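You operate a simulated robot arm through the tools that you are given. There is no shell and no other tool.

You are at the controls of a simulated robot arm. One attempt, no reset.

JOB
Lock the yellow holder into the housing and light it on FOG.
Fine: holder at LOCK before the supply goes on; it burns bright; supply off at the end.

Only the result counts: the job must be done as asked and must still hold three seconds after the hand-in. Knocking over, shifting, dropping, spilling or breaking anything else fails it.

ROBOT AND FRAMES
A 6-joint arm with a two-finger gripper, fixed in place. Base frame: the origin is at the foot of the arm, x ahead of it, y to its left, z up; the work surface is at about z = 0.75. Units: m, rad, N and s.
Its first joint turns from -2.897 to 2.897 rad. Payload 3.43 kg.
The TCP is the grasp point between the finger pads, 0.02 m short of the fingertips. In the tool frame z runs along the fingers and y along their closing line. Largest opening 0.19 m; the body of the gripper starts 0.248 m behind the TCP.
Orientation is that of the tool frame in the base frame, as [roll, pitch, yaw] about the fixed x, y, z axes, in that order (R = Rz(yaw) Ry(pitch) Rx(roll)). With the fingers straight down and closing along the base's y, the tool's x points along the base's -x, its y along +y and its z along -z.

CONTROLS
- The arm moves only by the tool servo_tool. Its arguments are lists of equal length, an entry for each row: "xyz": the shift along the tool's x, y, z in m, a list of three; "delta_rot": the turn, a rotation vector about the tool's x, y, z in rad, a list of three; "jaw": the finger opening in m, from 0 to 0.19. In form: {"xyz": [[x, y, z], ...], "delta_rot": [[ax, ay, az], ...], "jaw": [jaw, ...]}. A call has 1 to 20 rows; each row is the pose to reach, as a shift and turn from the pose commanded when the call began, along the tool's axes at that moment. Each row takes 0.2 s and may step no farther than 0.05 m and 0.15 rad from the row before; otherwise, or with a gripper value out of range, the whole call is refused. A pose out of reach is approached as far as the arm can. The call stops where the force on the tool passes 90 N (or 10 N more than at its start, if that is more) or the arm is blocked; 0.2 s more then pass. Each finger travels about 0.153 m/s and halts on what it meets, pressing with about 38 N; the grip force reading is that of the motor and also rises with nothing between the fingers. The clock runs only during rows and for 0.2 s after the last one: add rows that repeat a pose to give the fingers time. The reply holds the time, the measured pose of the TCP, the force on the tool along the base axes, the opening and the grip force, in the units named above and with some noise, with the torque about the TCP (base axes, N m) and any sound that the robot's microphone picked up, and new pictures: "show" is both (left out), scene, wrist or none.
- Cameras (640 x 400 px; columns grow to the right, rows downward): "scene" is fixed at [0.2125, 0.4973, 1.4323]; the picture's right is [-0.30, -0.95, 0.00], its down [-0.67, 0.21, -0.71] and it looks along [0.68, -0.22, -0.70] (base axes); focal length 230 px, centre (320, 200). "wrist" rides on the gripper at [0.07, -0.008, -0.288] in the tool frame; the picture's right is [0.12, 0.99, 0.00], its down [-0.96, 0.12, -0.25] and it looks along [-0.25, 0.03, 0.97] (tool axes); focal length 261 px, centre (320, 200). There is no depth. A picture from a camera that has moved, and an enlarged one, comes with that camera's place and axes in the base frame and with its lens. The place of the scene camera against the robot may be out by one fixed shift of up to 0.025 m in any direction.
- move_column(by): slides the trunk up (or, below 0, down) by that many m; the arm rides with it, the base frame stays. It gives what a move gives, with no picture.
- zoom(camera, box): a new picture of the part [left, top, right, bottom] of that camera's present view, enlarged. It takes no simulated time.
- sign_off(): hands the job in; it is judged then, once.

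Nothing tells you positions but the pictures and the camera data. Unless the task says otherwise, let go and move clear before handing in.

The tools are called after "Emit:" as name(argument=value, ...) on one line, values as JSON. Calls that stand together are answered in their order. servo_tool: Moves the arm, as the interface text tells. Its arguments: {"type":"object","properties":{"xyz":{"type":"array","items":{"type":"array","items":{"type":"number"}}},"delta_rot":{"type":"array","items":{"type":"array","items":{"type":"number"}}},"jaw":{"type":"array","items":{"type":"number"}},"show":{"type":"string","enum":["both","scene","wrist","none"]}},"required":["xyz","delta_rot","jaw"]} The other tools are called the same way: move_column (by) slides the trunk up or down; zoom (camera, box) takes an enlarged picture of a part of a camera's view; sign_off () hands the job in.

At the start:

```text
clock: 0.0
position: [0.6226, 0.0468, 1.172]
orientation: [-3.141, 0.001, -3.141]
wrist_force: [0.9, 0.5, 0.3]
ft_torque: [0.03, -0.01, 0.01]
opening: 0.19
grasp_force: 0.0
trunk travel left (down, up): [-0.2, 0.24]
```

scene: 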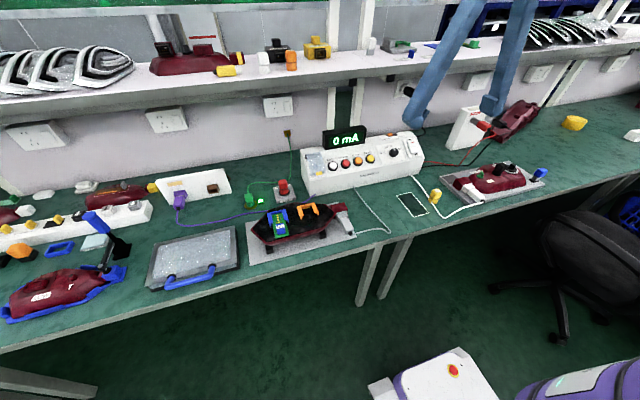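
wrist: 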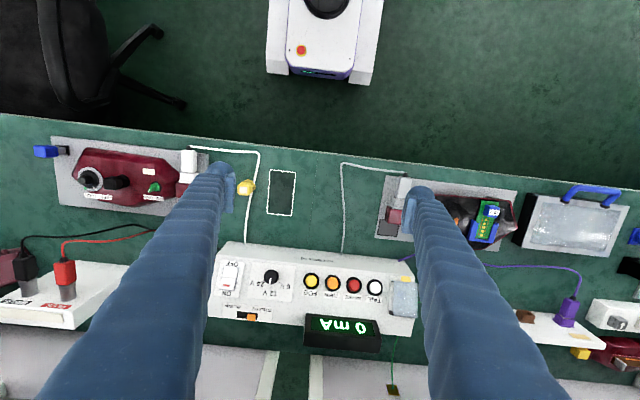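

I see a workbench with a supply console (0 mA display), two lamp housings with clutter, and some yellow holder-like items. I will enlarge the pictures to find the yellow holder, housing and the supply before moving.

Emit:
zoom(camera="scene", box=[290, 110, 440, 204])

Emit:
zoom(camera="scene", box=[410, 140, 570, 240])

Emit:
zoom(camera="scene", box=[230, 160, 390, 260])

Emit:
zoom(camera="wrist", box=[20, 120, 300, 295])

Emit:
zoom(camera="wrist", box=[200, 220, 440, 370])

Emit:
zoom(camera="wrist", box=[360, 150, 640, 325])

```text
4.26 times, centred on (365, 157) of scene
camera zoom: at [0.2125, 0.4973, 1.4323], right [-0.3, -0.95, 0.0], down [-0.67, 0.21, -0.71], along [0.68, -0.22, -0.7], focal length 977 px, centre (128, 383)
```

zoom: 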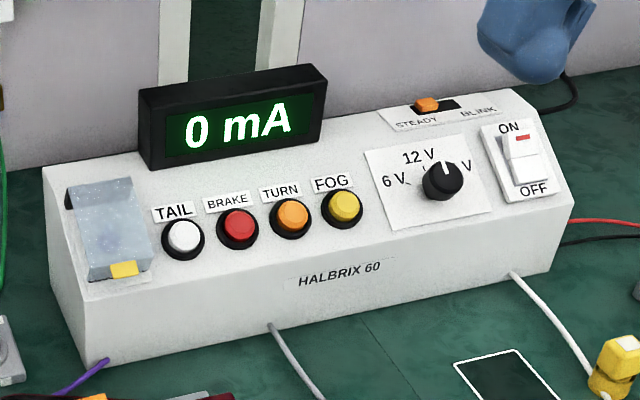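

```text
4.00 times, centred on (490, 190) of scene
camera zoom: at [0.2125, 0.4973, 1.4323], right [-0.3, -0.95, 0.0], down [-0.67, 0.21, -0.71], along [0.68, -0.22, -0.7], focal length 918 px, centre (-360, 240)
```

zoom: 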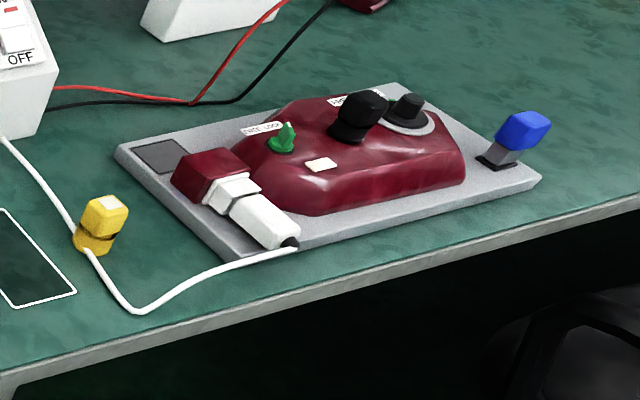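

```text
4.00 times, centred on (310, 210) of scene
camera zoom: at [0.2125, 0.4973, 1.4323], right [-0.3, -0.95, 0.0], down [-0.67, 0.21, -0.71], along [0.68, -0.22, -0.7], focal length 918 px, centre (360, 160)
```

zoom: 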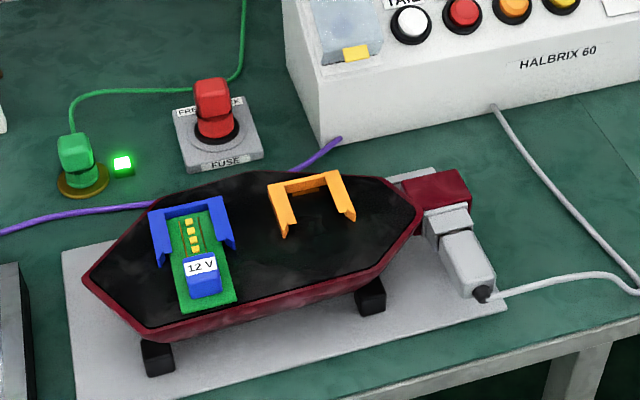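

```text
2.29 times, centred on (160, 208) of wrist
camera zoom: at [0.5519, 0.0389, 1.4603], right [-0.12, 0.99, 0.0], down [0.96, 0.12, 0.25], along [0.25, 0.03, -0.97], focal length 596 px, centre (686, 183)
```

zoom: 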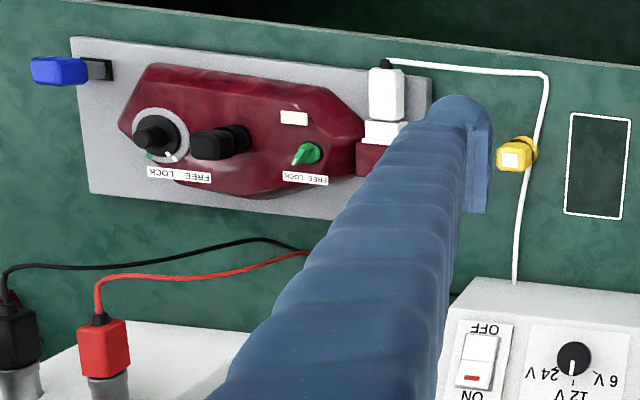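

```text
2.67 times, centred on (320, 295) of wrist
camera zoom: at [0.5519, 0.0389, 1.4603], right [-0.12, 0.99, 0.0], down [0.96, 0.12, 0.25], along [0.25, 0.03, -0.97], focal length 695 px, centre (320, -53)
```

zoom: 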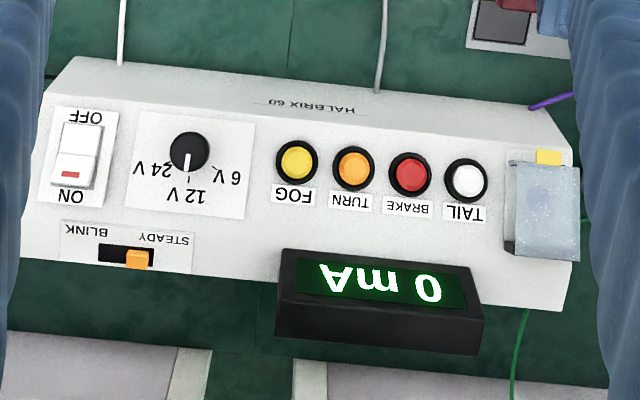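

```text
2.29 times, centred on (500, 238) of wrist
camera zoom: at [0.5519, 0.0389, 1.4603], right [-0.12, 0.99, 0.0], down [0.96, 0.12, 0.25], along [0.25, 0.03, -0.97], focal length 596 px, centre (-91, 114)
```

zoom: 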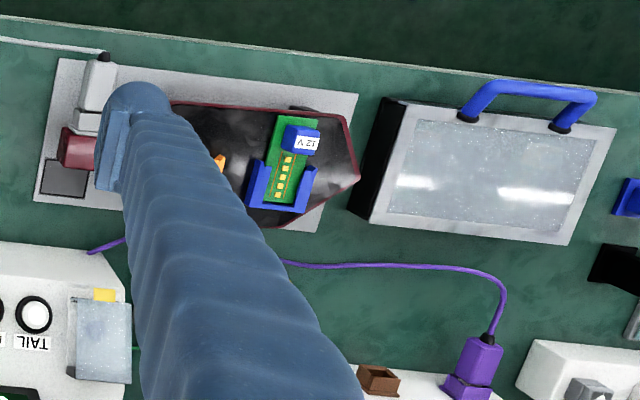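

The yellow holder seems to lie beside the right-hand red housing, and the console with its rocker, volt knob, STEADY/BLINK slider and colored buttons stands behind. I'll enlarge further to read the labels and the socket.

Emit:
zoom(camera="scene", box=[460, 155, 540, 205])

Emit:
zoom(camera="wrist", box=[60, 140, 180, 215])

Emit:
zoom(camera="scene", box=[400, 170, 464, 210])

Emit:
zoom(camera="wrist", box=[200, 160, 312, 230])

Emit:
zoom(camera="scene", box=[430, 80, 640, 211])

Emit:
zoom(camera="scene", box=[0, 140, 240, 290])

Emit:
zoom(camera="scene", box=[140, 0, 440, 110])

Emit:
zoom(camera="scene", box=[380, 100, 540, 200])

```text
8.00 times, centred on (500, 180) of scene
camera zoom: at [0.2125, 0.4973, 1.4323], right [-0.3, -0.95, 0.0], down [-0.67, 0.21, -0.71], along [0.68, -0.22, -0.7], focal length 1837 px, centre (-1120, 360)
```

zoom: 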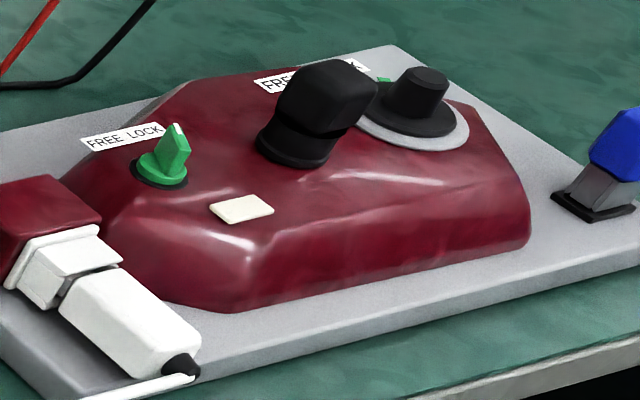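

```text
5.33 times, centred on (120, 178) of wrist
camera zoom: at [0.5519, 0.0389, 1.4603], right [-0.12, 0.99, 0.0], down [0.96, 0.12, 0.25], along [0.25, 0.03, -0.97], focal length 1390 px, centre (1387, 320)
```

zoom: 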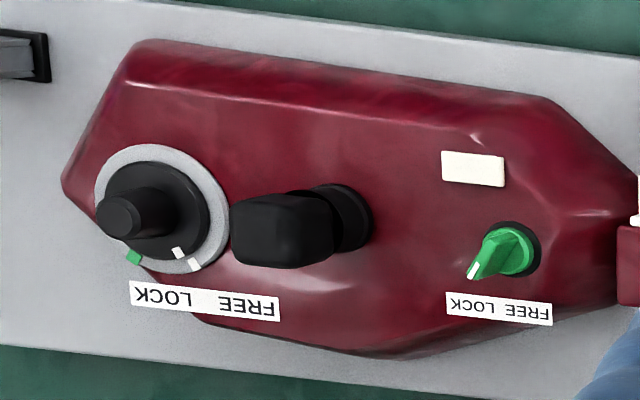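

```text
10.00 times, centred on (432, 190) of scene
camera zoom: at [0.2125, 0.4973, 1.4323], right [-0.3, -0.95, 0.0], down [-0.67, 0.21, -0.71], along [0.68, -0.22, -0.7], focal length 2296 px, centre (-800, 300)
```

zoom: 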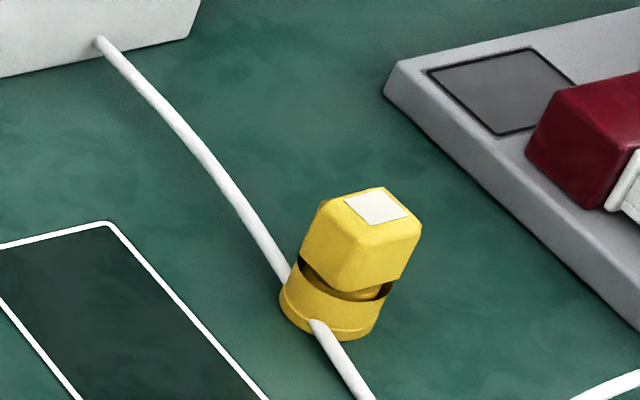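

```text
5.71 times, centred on (256, 195) of wrist
camera zoom: at [0.5519, 0.0389, 1.4603], right [-0.12, 0.99, 0.0], down [0.96, 0.12, 0.25], along [0.25, 0.03, -0.97], focal length 1489 px, centre (686, 229)
```

zoom: 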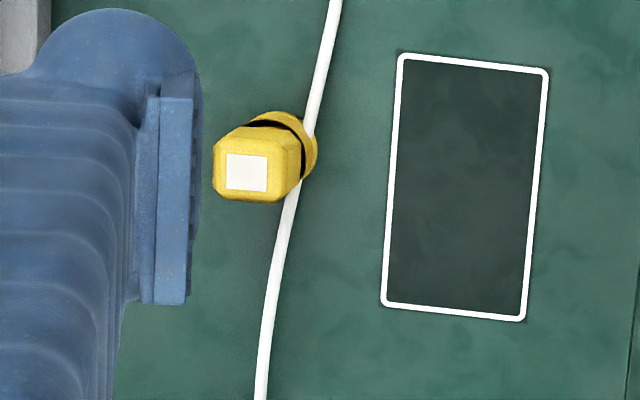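

```text
3.05 times, centred on (535, 146) of scene
camera zoom: at [0.2125, 0.4973, 1.4323], right [-0.3, -0.95, 0.0], down [-0.67, 0.21, -0.71], along [0.68, -0.22, -0.7], focal length 700 px, centre (-335, 366)
```

zoom: 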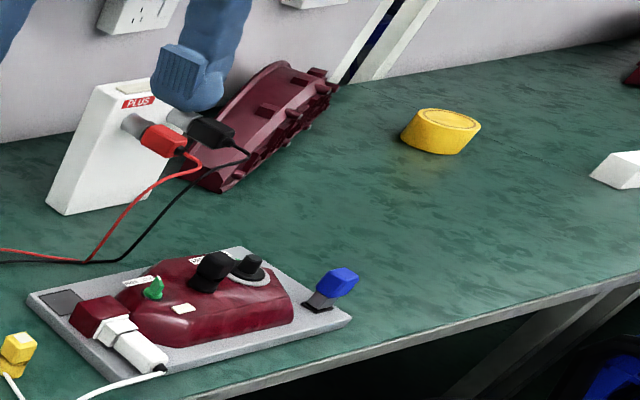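

```text
2.67 times, centred on (120, 215) of scene
camera zoom: at [0.2125, 0.4973, 1.4323], right [-0.3, -0.95, 0.0], down [-0.67, 0.21, -0.71], along [0.68, -0.22, -0.7], focal length 612 px, centre (853, 160)
```

zoom: 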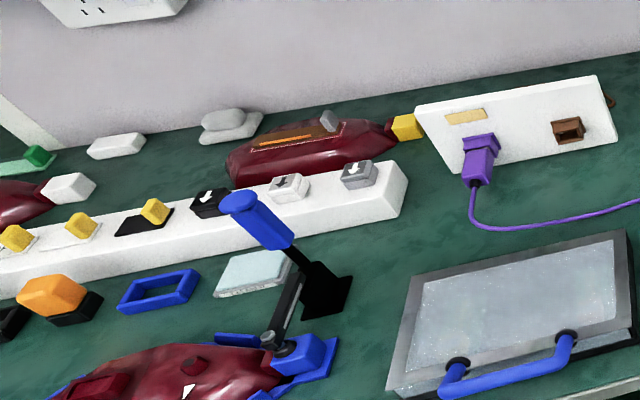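

```text
2.13 times, centred on (290, 55) of scene
camera zoom: at [0.2125, 0.4973, 1.4323], right [-0.3, -0.95, 0.0], down [-0.67, 0.21, -0.71], along [0.68, -0.22, -0.7], focal length 490 px, centre (384, 509)
```

zoom: 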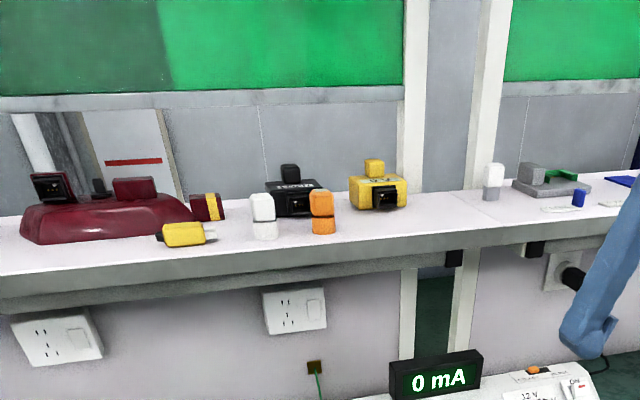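

```text
4.00 times, centred on (460, 150) of scene
camera zoom: at [0.2125, 0.4973, 1.4323], right [-0.3, -0.95, 0.0], down [-0.67, 0.21, -0.71], along [0.68, -0.22, -0.7], focal length 918 px, centre (-240, 400)
```

zoom: 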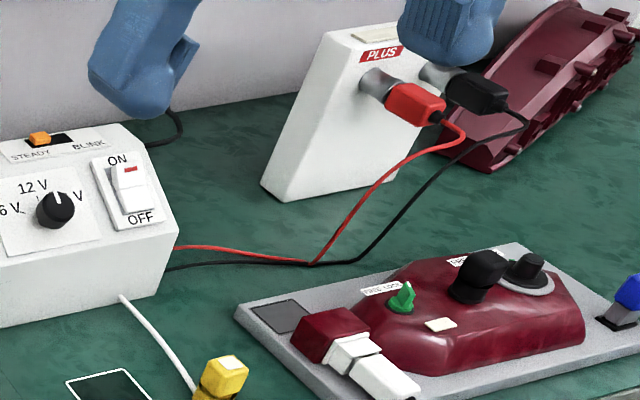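

The yellow holder stands upright at about (0.717, -0.138), and the right-hand housing with its ringed socket is near (0.73, -0.50). I'll bring the wrist camera over the housing for a close look.

Emit:
servo_tool(xyz=[[-0.009, -0.0406, 0.0173], [-0.018, -0.0813, 0.0345], [-0.027, -0.122, 0.052], [-0.036, -0.163, 0.069], [-0.045, -0.203, 0.086], [-0.055, -0.244, 0.104], [-0.064, -0.284, 0.121], [-0.073, -0.325, 0.138], [-0.082, -0.366, 0.155], [-0.091, -0.406, 0.173], [-0.1, -0.447, 0.19]], delta_rot=[[0, 0, 0], [0, 0, 0], [0, 0, 0], [0, 0, 0], [0, 0, 0], [0, 0, 0], [0, 0, 0], [0, 0, 0], [0, 0, 0], [0, 0, 0], [0, 0, 0]], jaw=[0.19, 0.19, 0.19, 0.19, 0.19, 0.19, 0.19, 0.19, 0.19, 0.19, 0.19], show="both")

```text
clock: 2.4
position: [0.722, -0.402, 0.9795]
orientation: [3.141, -0.002, -3.141]
wrist_force: [0.4, 0.3, -0.5]
ft_torque: [0.01, 0.06, 0.02]
opening: 0.1901
grasp_force: 0.0
trunk travel left (down, up): [-0.2, 0.24]
camera wrist: at [0.6519, -0.4098, 1.2685], right [-0.12, 0.99, 0.0], down [0.96, 0.12, 0.25], along [0.24, 0.03, -0.97], focal length 261 px, centre (320, 200)
```

scene: 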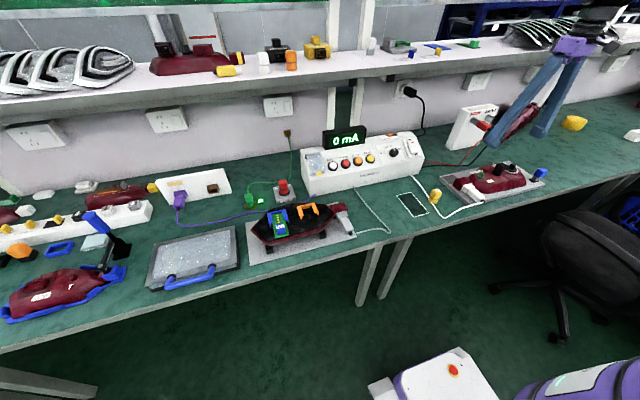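
wrist: 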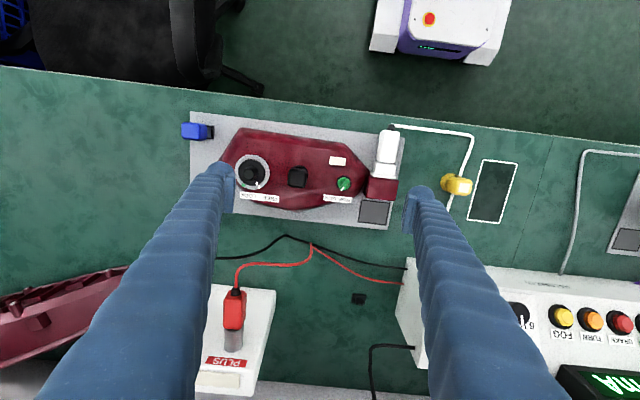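

The camera is now above the housing; I'll enlarge the sockets, the labels and the yellow holder.

Emit:
zoom(camera="wrist", box=[210, 120, 338, 200])

Emit:
zoom(camera="wrist", box=[290, 130, 418, 210])

Emit:
zoom(camera="wrist", box=[416, 155, 496, 205])

Emit:
zoom(camera="scene", box=[375, 130, 431, 165])

Emit:
zoom(camera="scene", box=[470, 155, 550, 205])

```text
5.00 times, centred on (274, 160) of wrist
camera zoom: at [0.6519, -0.4098, 1.2685], right [-0.12, 0.99, 0.0], down [0.96, 0.12, 0.25], along [0.24, 0.03, -0.97], focal length 1303 px, centre (550, 400)
```

zoom: 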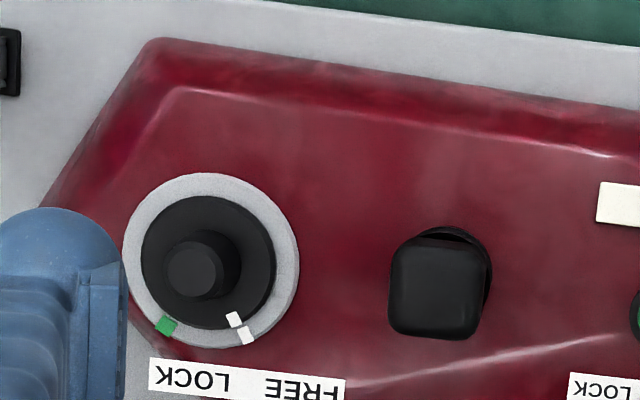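

```text
5.00 times, centred on (354, 170) of wrist
camera zoom: at [0.6519, -0.4098, 1.2685], right [-0.12, 0.99, 0.0], down [0.96, 0.12, 0.25], along [0.24, 0.03, -0.97], focal length 1303 px, centre (150, 350)
```

zoom: 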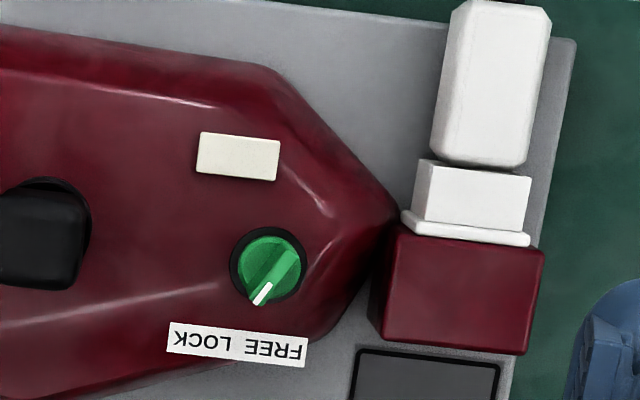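

```text
8.00 times, centred on (456, 180) of wrist
camera zoom: at [0.6519, -0.4098, 1.2685], right [-0.12, 0.99, 0.0], down [0.96, 0.12, 0.25], along [0.24, 0.03, -0.97], focal length 2085 px, centre (-768, 360)
```

zoom: 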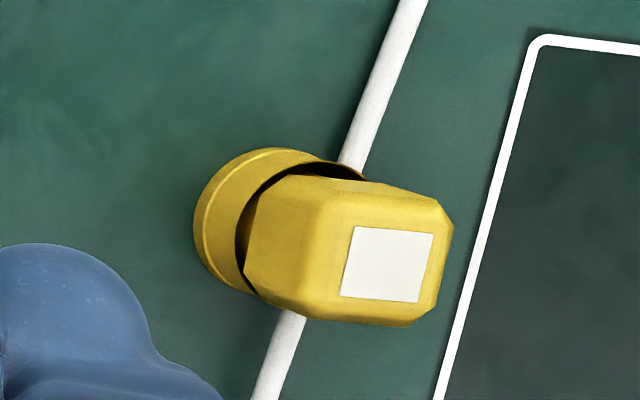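

```text
11.43 times, centred on (403, 148) of scene
camera zoom: at [0.2125, 0.4973, 1.4323], right [-0.3, -0.95, 0.0], down [-0.67, 0.21, -0.71], along [0.68, -0.22, -0.7], focal length 2624 px, centre (-629, 800)
```

zoom: 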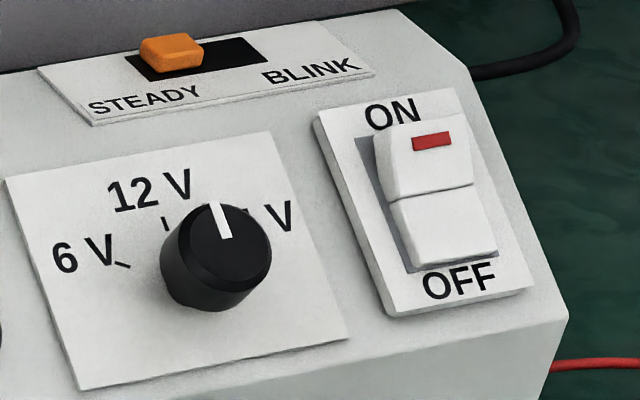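

```text
8.00 times, centred on (510, 180) of scene
camera zoom: at [0.2125, 0.4973, 1.4323], right [-0.3, -0.95, 0.0], down [-0.67, 0.21, -0.71], along [0.68, -0.22, -0.7], focal length 1837 px, centre (-1200, 360)
```

zoom: 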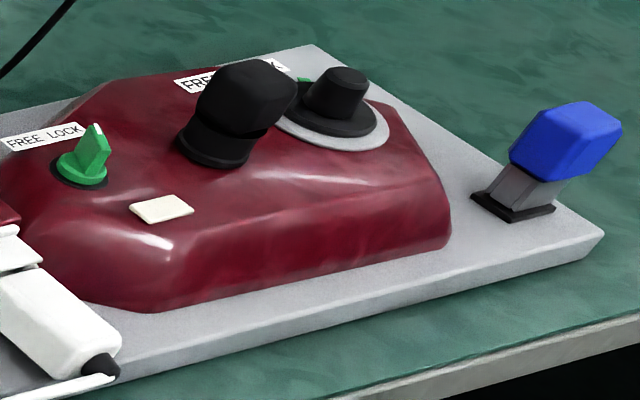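

The ringed socket (about (0.733, -0.520, 0.81)) carries a black cap whose white tick lines up with the ring's white FREE mark, with a green LOCK mark beside it. I'll move closer over the ring to understand the cap and socket.

Emit:
servo_tool(xyz=[[-0.003, -0.04, 0.01], [-0.007, -0.08, 0.02], [-0.011, -0.115, 0.03], [-0.011, -0.115, 0.03]], delta_rot=[[0, 0, 0], [0, 0, 0], [0, 0, 0], [0, 0, 0]], jaw=[0.19, 0.19, 0.19, 0.19], show="wrist")

Emit:
zoom(camera="wrist", box=[260, 150, 420, 250])

```text
clock: 3.4
position: [0.7341, -0.5175, 0.9512]
orientation: [-3.141, 0.0, 3.141]
wrist_force: [-0.4, -0.6, 0.0]
ft_torque: [0.07, 0.01, 0.01]
opening: 0.1899
grasp_force: 0.0
trunk travel left (down, up): [-0.2, 0.24]
camera wrist: at [0.6631, -0.525, 1.239], right [-0.12, 0.99, 0.0], down [0.96, 0.12, 0.25], along [0.24, 0.03, -0.97], focal length 261 px, centre (320, 200)
```

wrist: 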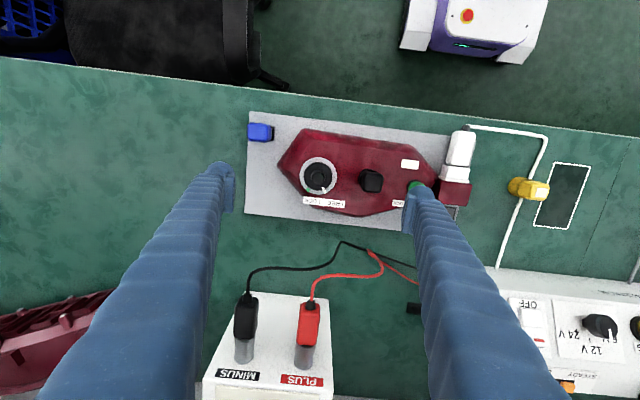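

```text
4.00 times, centred on (340, 200) of wrist
camera zoom: at [0.6631, -0.525, 1.239], right [-0.12, 0.99, 0.0], down [0.96, 0.12, 0.25], along [0.24, 0.03, -0.97], focal length 1043 px, centre (240, 200)
```

zoom: 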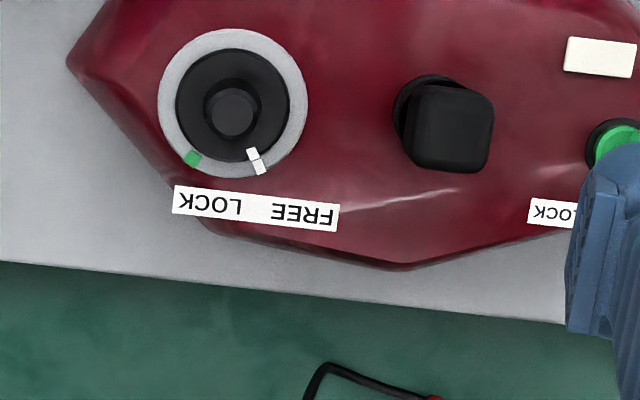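

Emit:
zoom(camera="wrist", box=[294, 152, 350, 187])

Emit:
zoom(camera="wrist", box=[500, 165, 564, 205])

Emit:
zoom(camera="wrist", box=[480, 280, 640, 380])

Emit:
zoom(camera="wrist", box=[350, 155, 414, 195])

```text
11.43 times, centred on (322, 170) of wrist
camera zoom: at [0.6631, -0.525, 1.239], right [-0.12, 0.99, 0.0], down [0.96, 0.12, 0.25], along [0.24, 0.03, -0.97], focal length 2979 px, centre (297, 549)
```

zoom: 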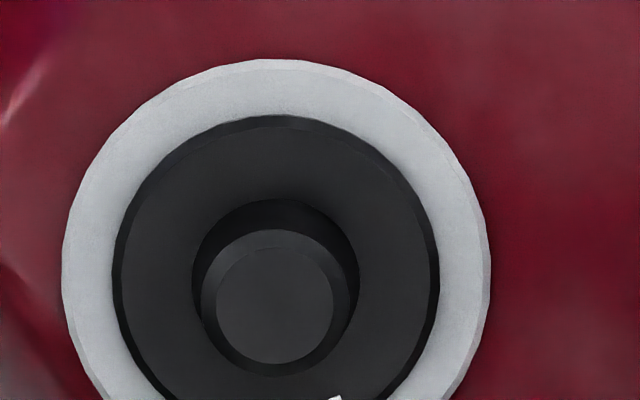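

```text
10.00 times, centred on (532, 185) of wrist
camera zoom: at [0.6631, -0.525, 1.239], right [-0.12, 0.99, 0.0], down [0.96, 0.12, 0.25], along [0.24, 0.03, -0.97], focal length 2606 px, centre (-1800, 350)
```

zoom: 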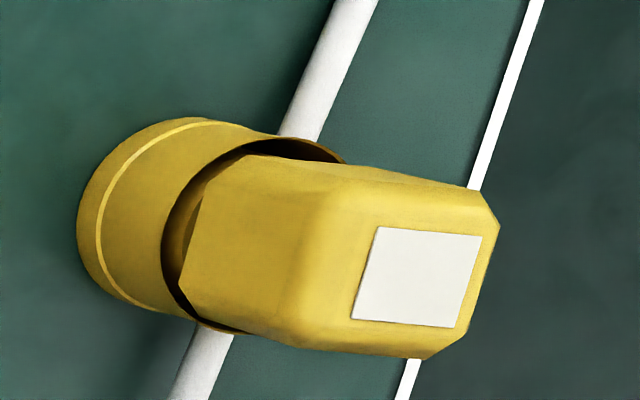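

```text
4.00 times, centred on (560, 330) of wrist
camera zoom: at [0.6631, -0.525, 1.239], right [-0.12, 0.99, 0.0], down [0.96, 0.12, 0.25], along [0.24, 0.03, -0.97], focal length 1043 px, centre (-640, -320)
```

zoom: 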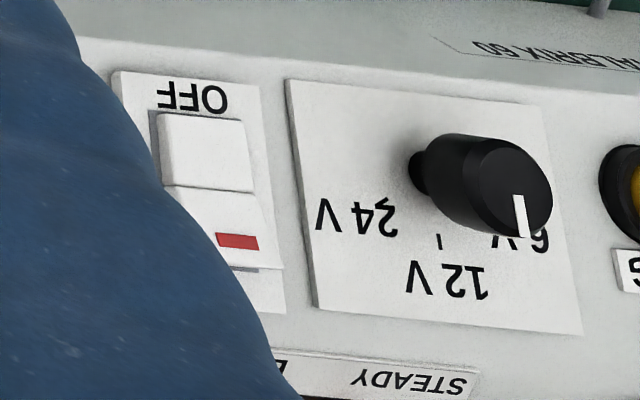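

```text
10.00 times, centred on (382, 175) of wrist
camera zoom: at [0.6631, -0.525, 1.239], right [-0.12, 0.99, 0.0], down [0.96, 0.12, 0.25], along [0.24, 0.03, -0.97], focal length 2606 px, centre (-300, 450)
```

zoom: 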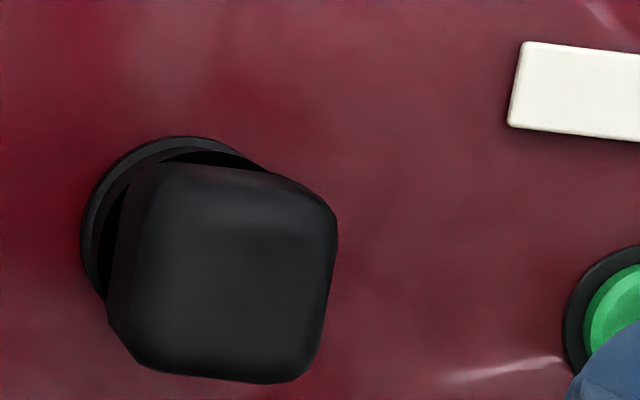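

I'll tilt the tool forward to look at the ring socket obliquely and see how the cap and stub sit.

Emit:
servo_tool(xyz=[[0.016, 0, 0.007], [0.032, 0, 0.015], [0.048, 0, 0.022], [0.064, 0, 0.03], [0.064, 0, 0.03]], delta_rot=[[0, -0.15, 0], [0, -0.3, 0], [0, -0.45, 0], [0, -0.6, 0], [0, -0.6, 0]], jaw=[0.19, 0.19, 0.19, 0.19, 0.19], show="wrist")

Emit:
zoom(camera="wrist", box=[250, 120, 410, 220])

```text
clock: 4.6
position: [0.6678, -0.5162, 0.922]
orientation: [3.141, 0.599, 3.139]
wrist_force: [-0.3, -0.7, -0.1]
ft_torque: [0.08, -0.05, 0.07]
opening: 0.19
grasp_force: 0.1
trunk travel left (down, up): [-0.2, 0.24]
camera wrist: at [0.4479, -0.5233, 1.1204], right [-0.1, 0.99, -0.07], down [0.66, 0.11, 0.75], along [0.75, 0.03, -0.66], focal length 261 px, centre (320, 200)
```

wrist: 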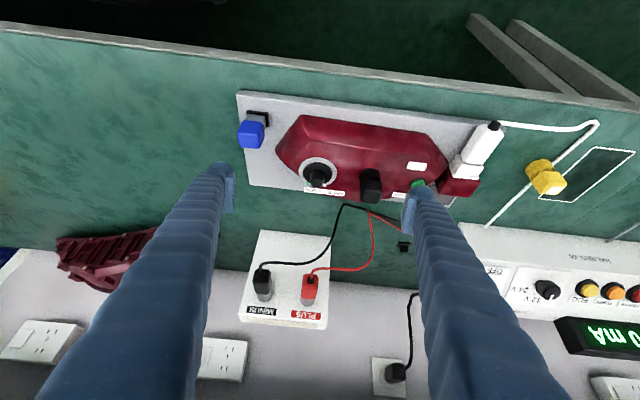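

```text
4.00 times, centred on (330, 170) of wrist
camera zoom: at [0.4479, -0.5233, 1.1204], right [-0.1, 0.99, -0.07], down [0.66, 0.11, 0.75], along [0.75, 0.03, -0.66], focal length 1043 px, centre (280, 320)
```

zoom: 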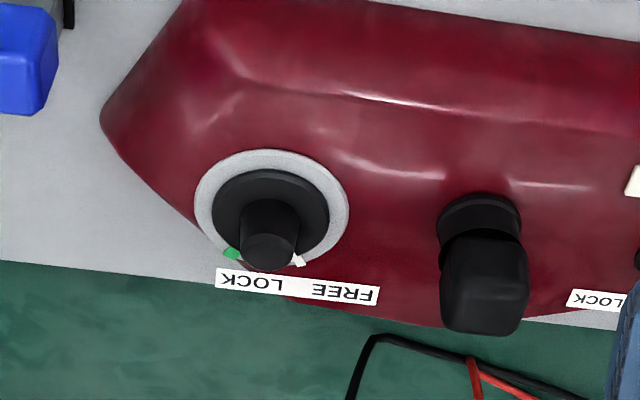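

Emit:
zoom(camera="wrist", box=[294, 150, 350, 185])

Emit:
zoom(camera="wrist", box=[340, 160, 396, 195])

Emit:
zoom(camera="wrist", box=[510, 150, 590, 200])

Emit:
zoom(camera="wrist", box=[230, 100, 270, 150])

Emit:
zoom(camera="wrist", box=[440, 110, 520, 210])

```text
11.43 times, centred on (322, 168) of wrist
camera zoom: at [0.4479, -0.5233, 1.1204], right [-0.1, 0.99, -0.07], down [0.66, 0.11, 0.75], along [0.75, 0.03, -0.66], focal length 2979 px, centre (297, 571)
```

zoom: 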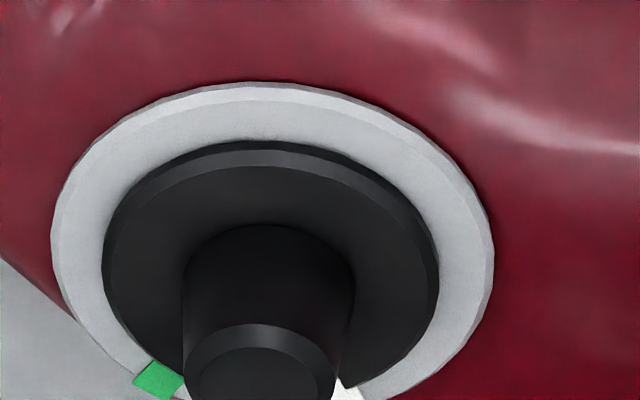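

```text
11.43 times, centred on (368, 178) of wrist
camera zoom: at [0.4479, -0.5233, 1.1204], right [-0.1, 0.99, -0.07], down [0.66, 0.11, 0.75], along [0.75, 0.03, -0.66], focal length 2979 px, centre (-229, 457)
```

zoom: 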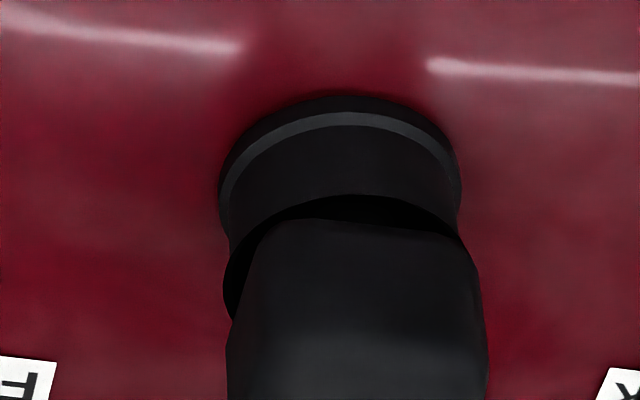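

```text
8.00 times, centred on (550, 175) of wrist
camera zoom: at [0.4479, -0.5233, 1.1204], right [-0.1, 0.99, -0.07], down [0.66, 0.11, 0.75], along [0.75, 0.03, -0.66], focal length 2085 px, centre (-1520, 400)
```

zoom: 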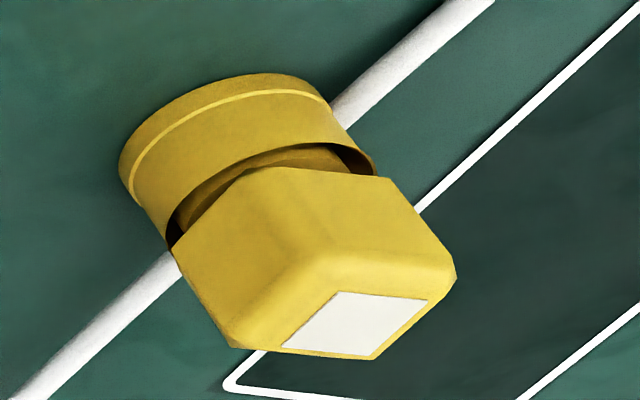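

```text
8.00 times, centred on (250, 125) of wrist
camera zoom: at [0.4479, -0.5233, 1.1204], right [-0.1, 0.99, -0.07], down [0.66, 0.11, 0.75], along [0.75, 0.03, -0.66], focal length 2085 px, centre (880, 800)
```

zoom: 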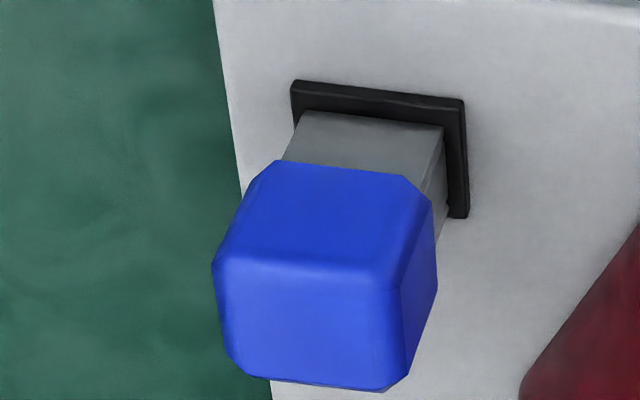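

```text
4.00 times, centred on (480, 160) of wrist
camera zoom: at [0.4479, -0.5233, 1.1204], right [-0.1, 0.99, -0.07], down [0.66, 0.11, 0.75], along [0.75, 0.03, -0.66], focal length 1043 px, centre (-320, 360)
```

zoom: 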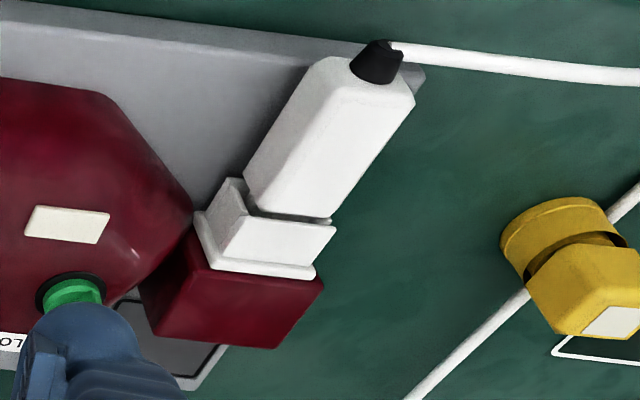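

The black cap has a tapered stub in the ring, and the yellow holder looks like a square block on a cup-shaped base. I'll now straighten the tool and look at the yellow holder from directly above before grasping.

Emit:
servo_tool(xyz=[[-0.006, 0.042, 0], [-0.012, 0.084, 0], [-0.018, 0.126, 0], [-0.024, 0.168, 0], [-0.03, 0.21, 0], [-0.036, 0.252, 0], [-0.042, 0.294, 0], [-0.048, 0.336, 0], [-0.054, 0.378, 0], [-0.054, 0.378, 0]], delta_rot=[[0, 0.1, 0], [0, 0.2, 0], [0, 0.3, 0], [0, 0.4, 0], [0, 0.5, 0], [0, 0.6, 0], [0, 0.6, 0], [0, 0.6, 0], [0, 0.6, 0], [0, 0.6, 0]], jaw=[0.19, 0.19, 0.19, 0.19, 0.19, 0.19, 0.19, 0.19, 0.19, 0.19], show="wrist")

Emit:
zoom(camera="wrist", box=[270, 150, 370, 212])

Emit:
zoom(camera="scene", box=[415, 178, 455, 208])

```text
clock: 6.8
position: [0.7143, -0.1353, 0.9523]
orientation: [-3.141, -0.003, 3.142]
wrist_force: [-0.7, 0.8, 0.9]
ft_torque: [-0.17, -0.02, 0.01]
opening: 0.19
grasp_force: 0.0
trunk travel left (down, up): [-0.2, 0.24]
camera wrist: at [0.644, -0.1441, 1.2416], right [-0.12, 0.99, 0.0], down [0.96, 0.12, 0.25], along [0.24, 0.03, -0.97], focal length 261 px, centre (320, 200)
```

wrist: 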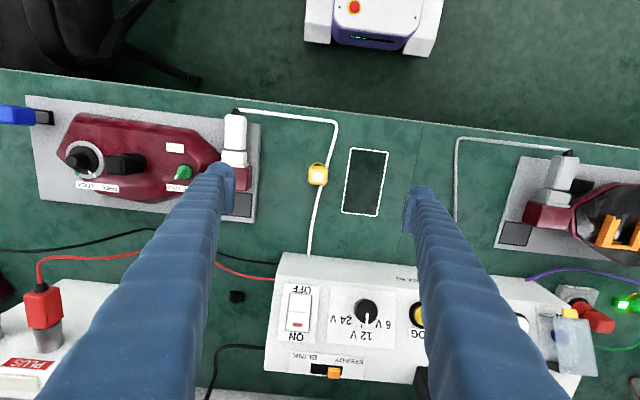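

```text
6.40 times, centred on (320, 181) of wrist
camera zoom: at [0.644, -0.1441, 1.2416], right [-0.12, 0.99, 0.0], down [0.96, 0.12, 0.25], along [0.24, 0.03, -0.97], focal length 1668 px, centre (320, 322)
```

zoom: 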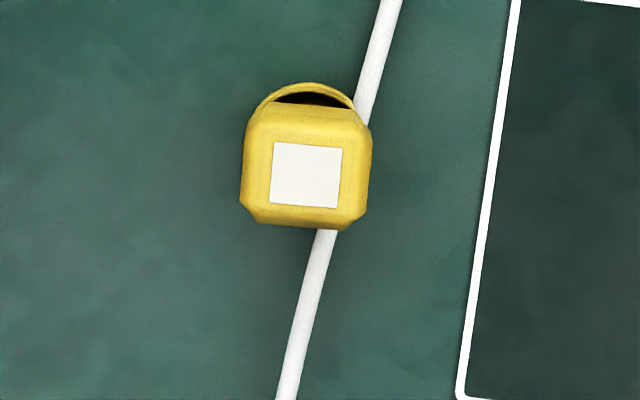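

```text
13.33 times, centred on (435, 193) of scene
camera zoom: at [0.2125, 0.4973, 1.4323], right [-0.3, -0.95, 0.0], down [-0.67, 0.21, -0.71], along [0.68, -0.22, -0.7], focal length 3062 px, centre (-1213, 293)
```

zoom: 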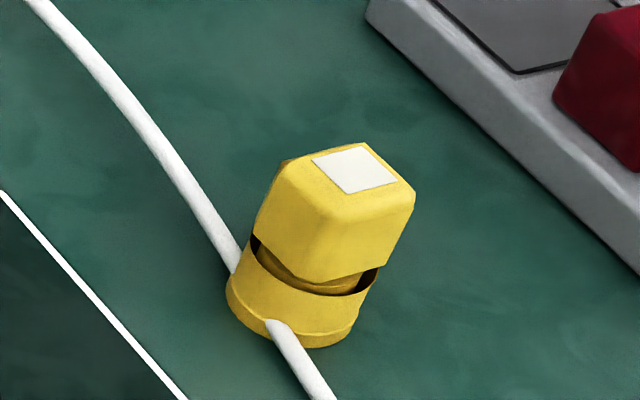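

The yellow holder sits at about (0.716, -0.138) with its block nearly square to the base axes. I'll narrow the jaws and go down to a hover just above it, then check alignment.

Emit:
servo_tool(xyz=[[-0.0015, -0.001, 0.0], [-0.0015, -0.001, 0.03], [-0.0015, -0.001, 0.06], [-0.0015, -0.001, 0.09], [-0.0015, -0.001, 0.09]], delta_rot=[[0, 0, 0], [0, 0, 0], [0, 0, 0], [0, 0, 0], [0, 0, 0]], jaw=[0.14, 0.09, 0.08, 0.08, 0.08], show="wrist")

Emit:
zoom(camera="wrist", box=[260, 150, 380, 225])

```text
clock: 8.0
position: [0.7156, -0.1386, 0.8619]
orientation: [-3.14, -0.001, 3.141]
wrist_force: [1.5, 0.5, -1.3]
ft_torque: [0.0, 0.01, 0.03]
opening: 0.0801
grasp_force: 0.0
trunk travel left (down, up): [-0.2, 0.24]
camera wrist: at [0.6453, -0.1471, 1.1511], right [-0.12, 0.99, 0.0], down [0.96, 0.12, 0.25], along [0.25, 0.03, -0.97], focal length 261 px, centre (320, 200)
```

wrist: 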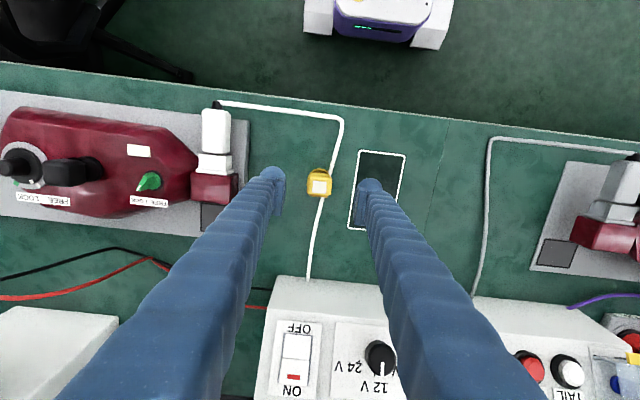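

```text
5.33 times, centred on (320, 188) of wrist
camera zoom: at [0.6453, -0.1471, 1.1511], right [-0.12, 0.99, 0.0], down [0.96, 0.12, 0.25], along [0.25, 0.03, -0.97], focal length 1390 px, centre (320, 267)
```

zoom: 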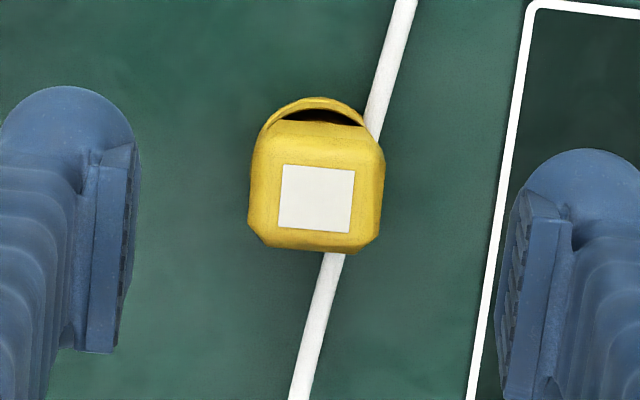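

The jaws straddle the block evenly. I'll turn slightly to match its yaw, descend so the fingertips stay above the cup rim, and close.

Emit:
servo_tool(xyz=[[0, 0, 0.02], [0, 0, 0.04], [0, 0, 0.06], [0, 0, 0.06]], delta_rot=[[0, 0, -0.04], [0, 0, -0.04], [0, 0, -0.04], [0, 0, -0.04]], jaw=[0.08, 0.08, 0.08, 0.08], show="both")

Emit:
zoom(camera="scene", box=[405, 168, 469, 208])

Emit:
zoom(camera="wrist", box=[260, 150, 380, 225])

```text
clock: 9.0
position: [0.7161, -0.1381, 0.802]
orientation: [-3.14, 0.0, -3.102]
wrist_force: [0.3, 0.5, 0.5]
ft_torque: [0.02, 0.03, 0.02]
opening: 0.0801
grasp_force: 0.0
trunk travel left (down, up): [-0.2, 0.24]
camera wrist: at [0.6458, -0.1489, 1.0907], right [-0.16, 0.99, 0.0], down [0.96, 0.15, 0.25], along [0.24, 0.04, -0.97], focal length 261 px, centre (320, 200)
```

scene: 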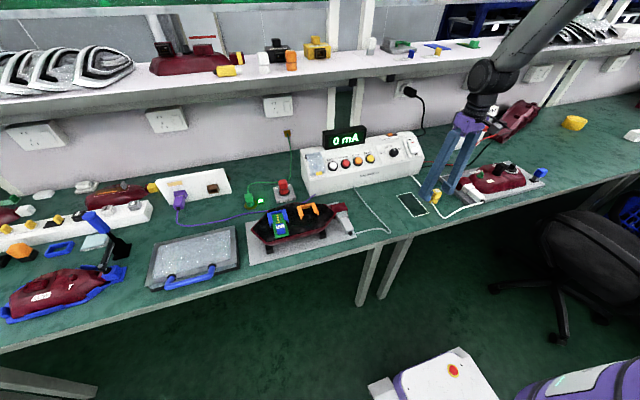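
wrist: 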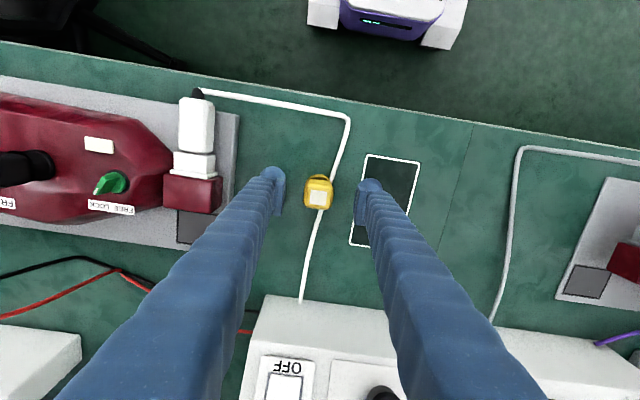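

```text
10.00 times, centred on (437, 188) of scene
camera zoom: at [0.2125, 0.4973, 1.4323], right [-0.3, -0.95, 0.0], down [-0.67, 0.21, -0.71], along [0.68, -0.22, -0.7], focal length 2296 px, centre (-850, 320)
```

zoom: 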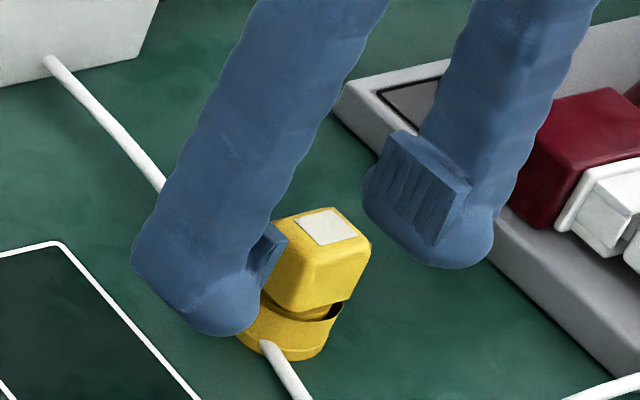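

```text
5.33 times, centred on (320, 188) of wrist
camera zoom: at [0.6458, -0.1489, 1.0907], right [-0.16, 0.99, 0.0], down [0.96, 0.15, 0.25], along [0.24, 0.04, -0.97], focal length 1390 px, centre (320, 267)
```

zoom: 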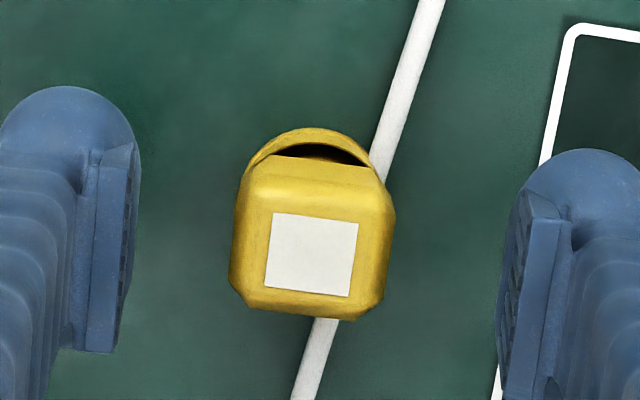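

The fingers are level with the block. I'll close on it now.

Emit:
servo_tool(xyz=[[0, 0, 0], [0, 0, 0], [0, 0, 0], [0, 0, 0]], delta_rot=[[0, 0, 0], [0, 0, 0], [0, 0, 0], [0, 0, 0]], jaw=[0.05, 0.02, 0.02, 0.02], show="both")

Emit:
zoom(camera="wrist", box=[260, 150, 380, 225])

Emit:
zoom(camera="scene", box=[405, 168, 469, 208])

```text
clock: 10.0
position: [0.7157, -0.1384, 0.8023]
orientation: [3.14, -0.001, -3.1]
wrist_force: [-0.8, 1.0, 3.1]
ft_torque: [0.05, 0.0, -0.01]
opening: 0.0322
grasp_force: 37.9
trunk travel left (down, up): [-0.2, 0.24]
camera wrist: at [0.6458, -0.1489, 1.0909], right [-0.16, 0.99, 0.0], down [0.96, 0.15, 0.25], along [0.24, 0.04, -0.97], focal length 261 px, centre (320, 200)
```

scene: 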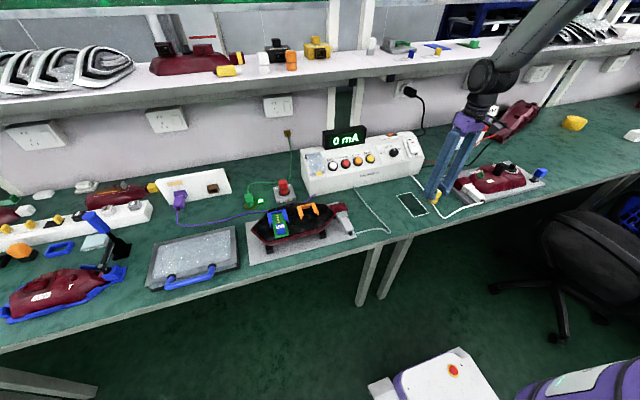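
wrist: 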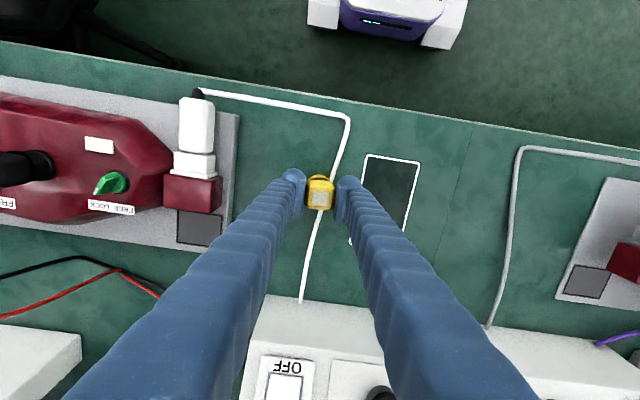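

```text
5.33 times, centred on (320, 188) of wrist
camera zoom: at [0.6458, -0.1489, 1.0909], right [-0.16, 0.99, 0.0], down [0.96, 0.15, 0.25], along [0.24, 0.04, -0.97], focal length 1390 px, centre (320, 267)
```

zoom: 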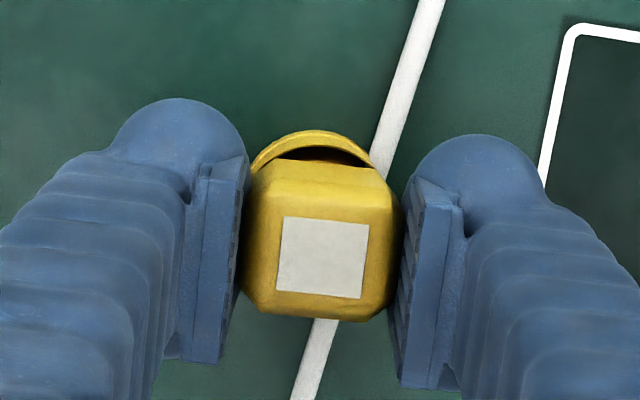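

```text
10.00 times, centred on (437, 188) of scene
camera zoom: at [0.2125, 0.4973, 1.4323], right [-0.3, -0.95, 0.0], down [-0.67, 0.21, -0.71], along [0.68, -0.22, -0.7], focal length 2296 px, centre (-850, 320)
```

zoom: 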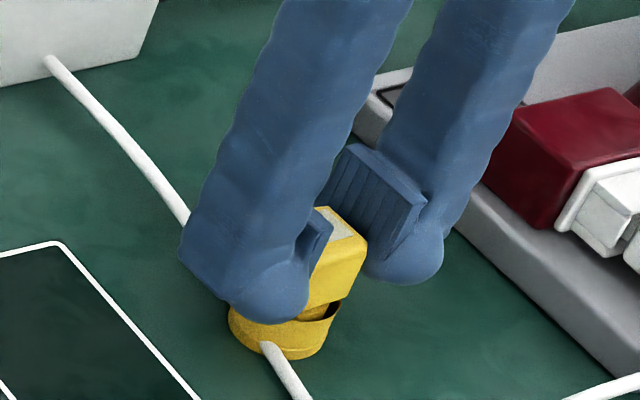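

The block is gripped at 32 mm width. I'll lift a little and see whether the cup comes along.

Emit:
servo_tool(xyz=[[0, 0, -0.005], [0, 0, -0.015], [0, 0, -0.03], [0, 0, -0.05], [0, 0, -0.08], [0, 0, -0.08]], delta_rot=[[0, 0, 0], [0, 0, 0], [0, 0, 0], [0, 0, 0], [0, 0, 0], [0, 0, 0]], jaw=[0.02, 0.02, 0.02, 0.02, 0.02, 0.02], show="both")

Emit:
zoom(camera="scene", box=[405, 158, 469, 208])

Emit:
zoom(camera="wrist", box=[260, 150, 380, 225])

```text
clock: 11.4
position: [0.7142, -0.1378, 0.883]
orientation: [-3.141, -0.003, -3.101]
wrist_force: [-0.1, 0.8, -0.3]
ft_torque: [-0.03, -0.04, 0.0]
opening: 0.032
grasp_force: 38.3
trunk travel left (down, up): [-0.2, 0.24]
camera wrist: at [0.6456, -0.1481, 1.1718], right [-0.16, 0.99, 0.0], down [0.96, 0.15, 0.25], along [0.24, 0.04, -0.97], focal length 261 px, centre (320, 200)
```

scene: 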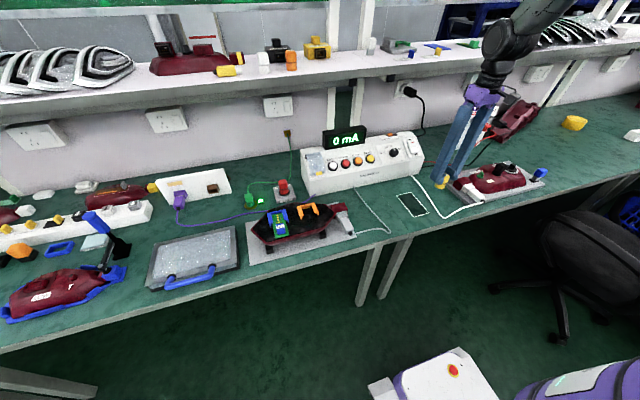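
wrist: 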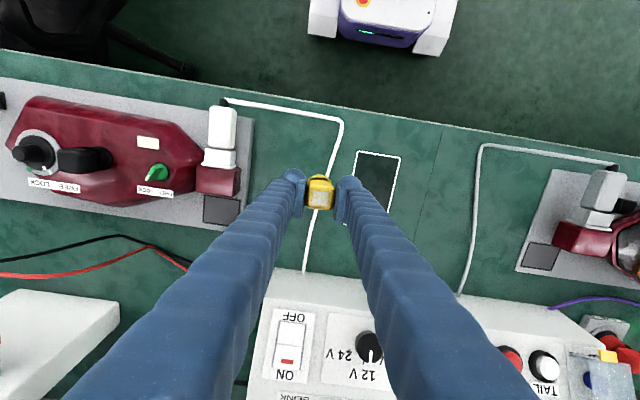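

```text
8.00 times, centred on (437, 183) of scene
camera zoom: at [0.2125, 0.4973, 1.4323], right [-0.3, -0.95, 0.0], down [-0.67, 0.21, -0.71], along [0.68, -0.22, -0.7], focal length 1837 px, centre (-616, 336)
```

zoom: 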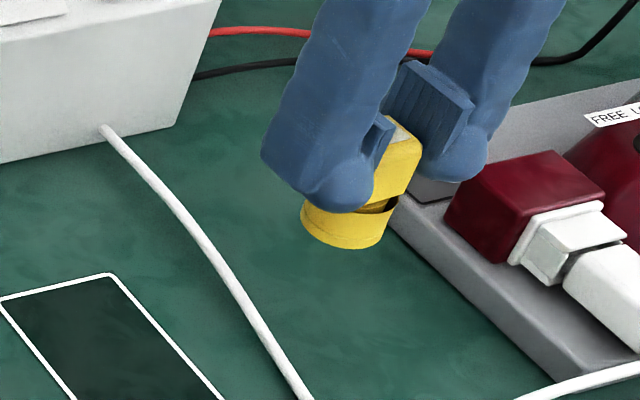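

```text
5.33 times, centred on (320, 188) of wrist
camera zoom: at [0.6456, -0.1481, 1.1718], right [-0.16, 0.99, 0.0], down [0.96, 0.15, 0.25], along [0.24, 0.04, -0.97], focal length 1390 px, centre (320, 267)
```

zoom: 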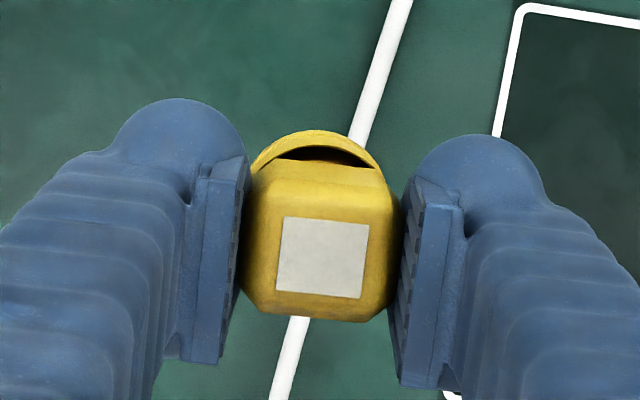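

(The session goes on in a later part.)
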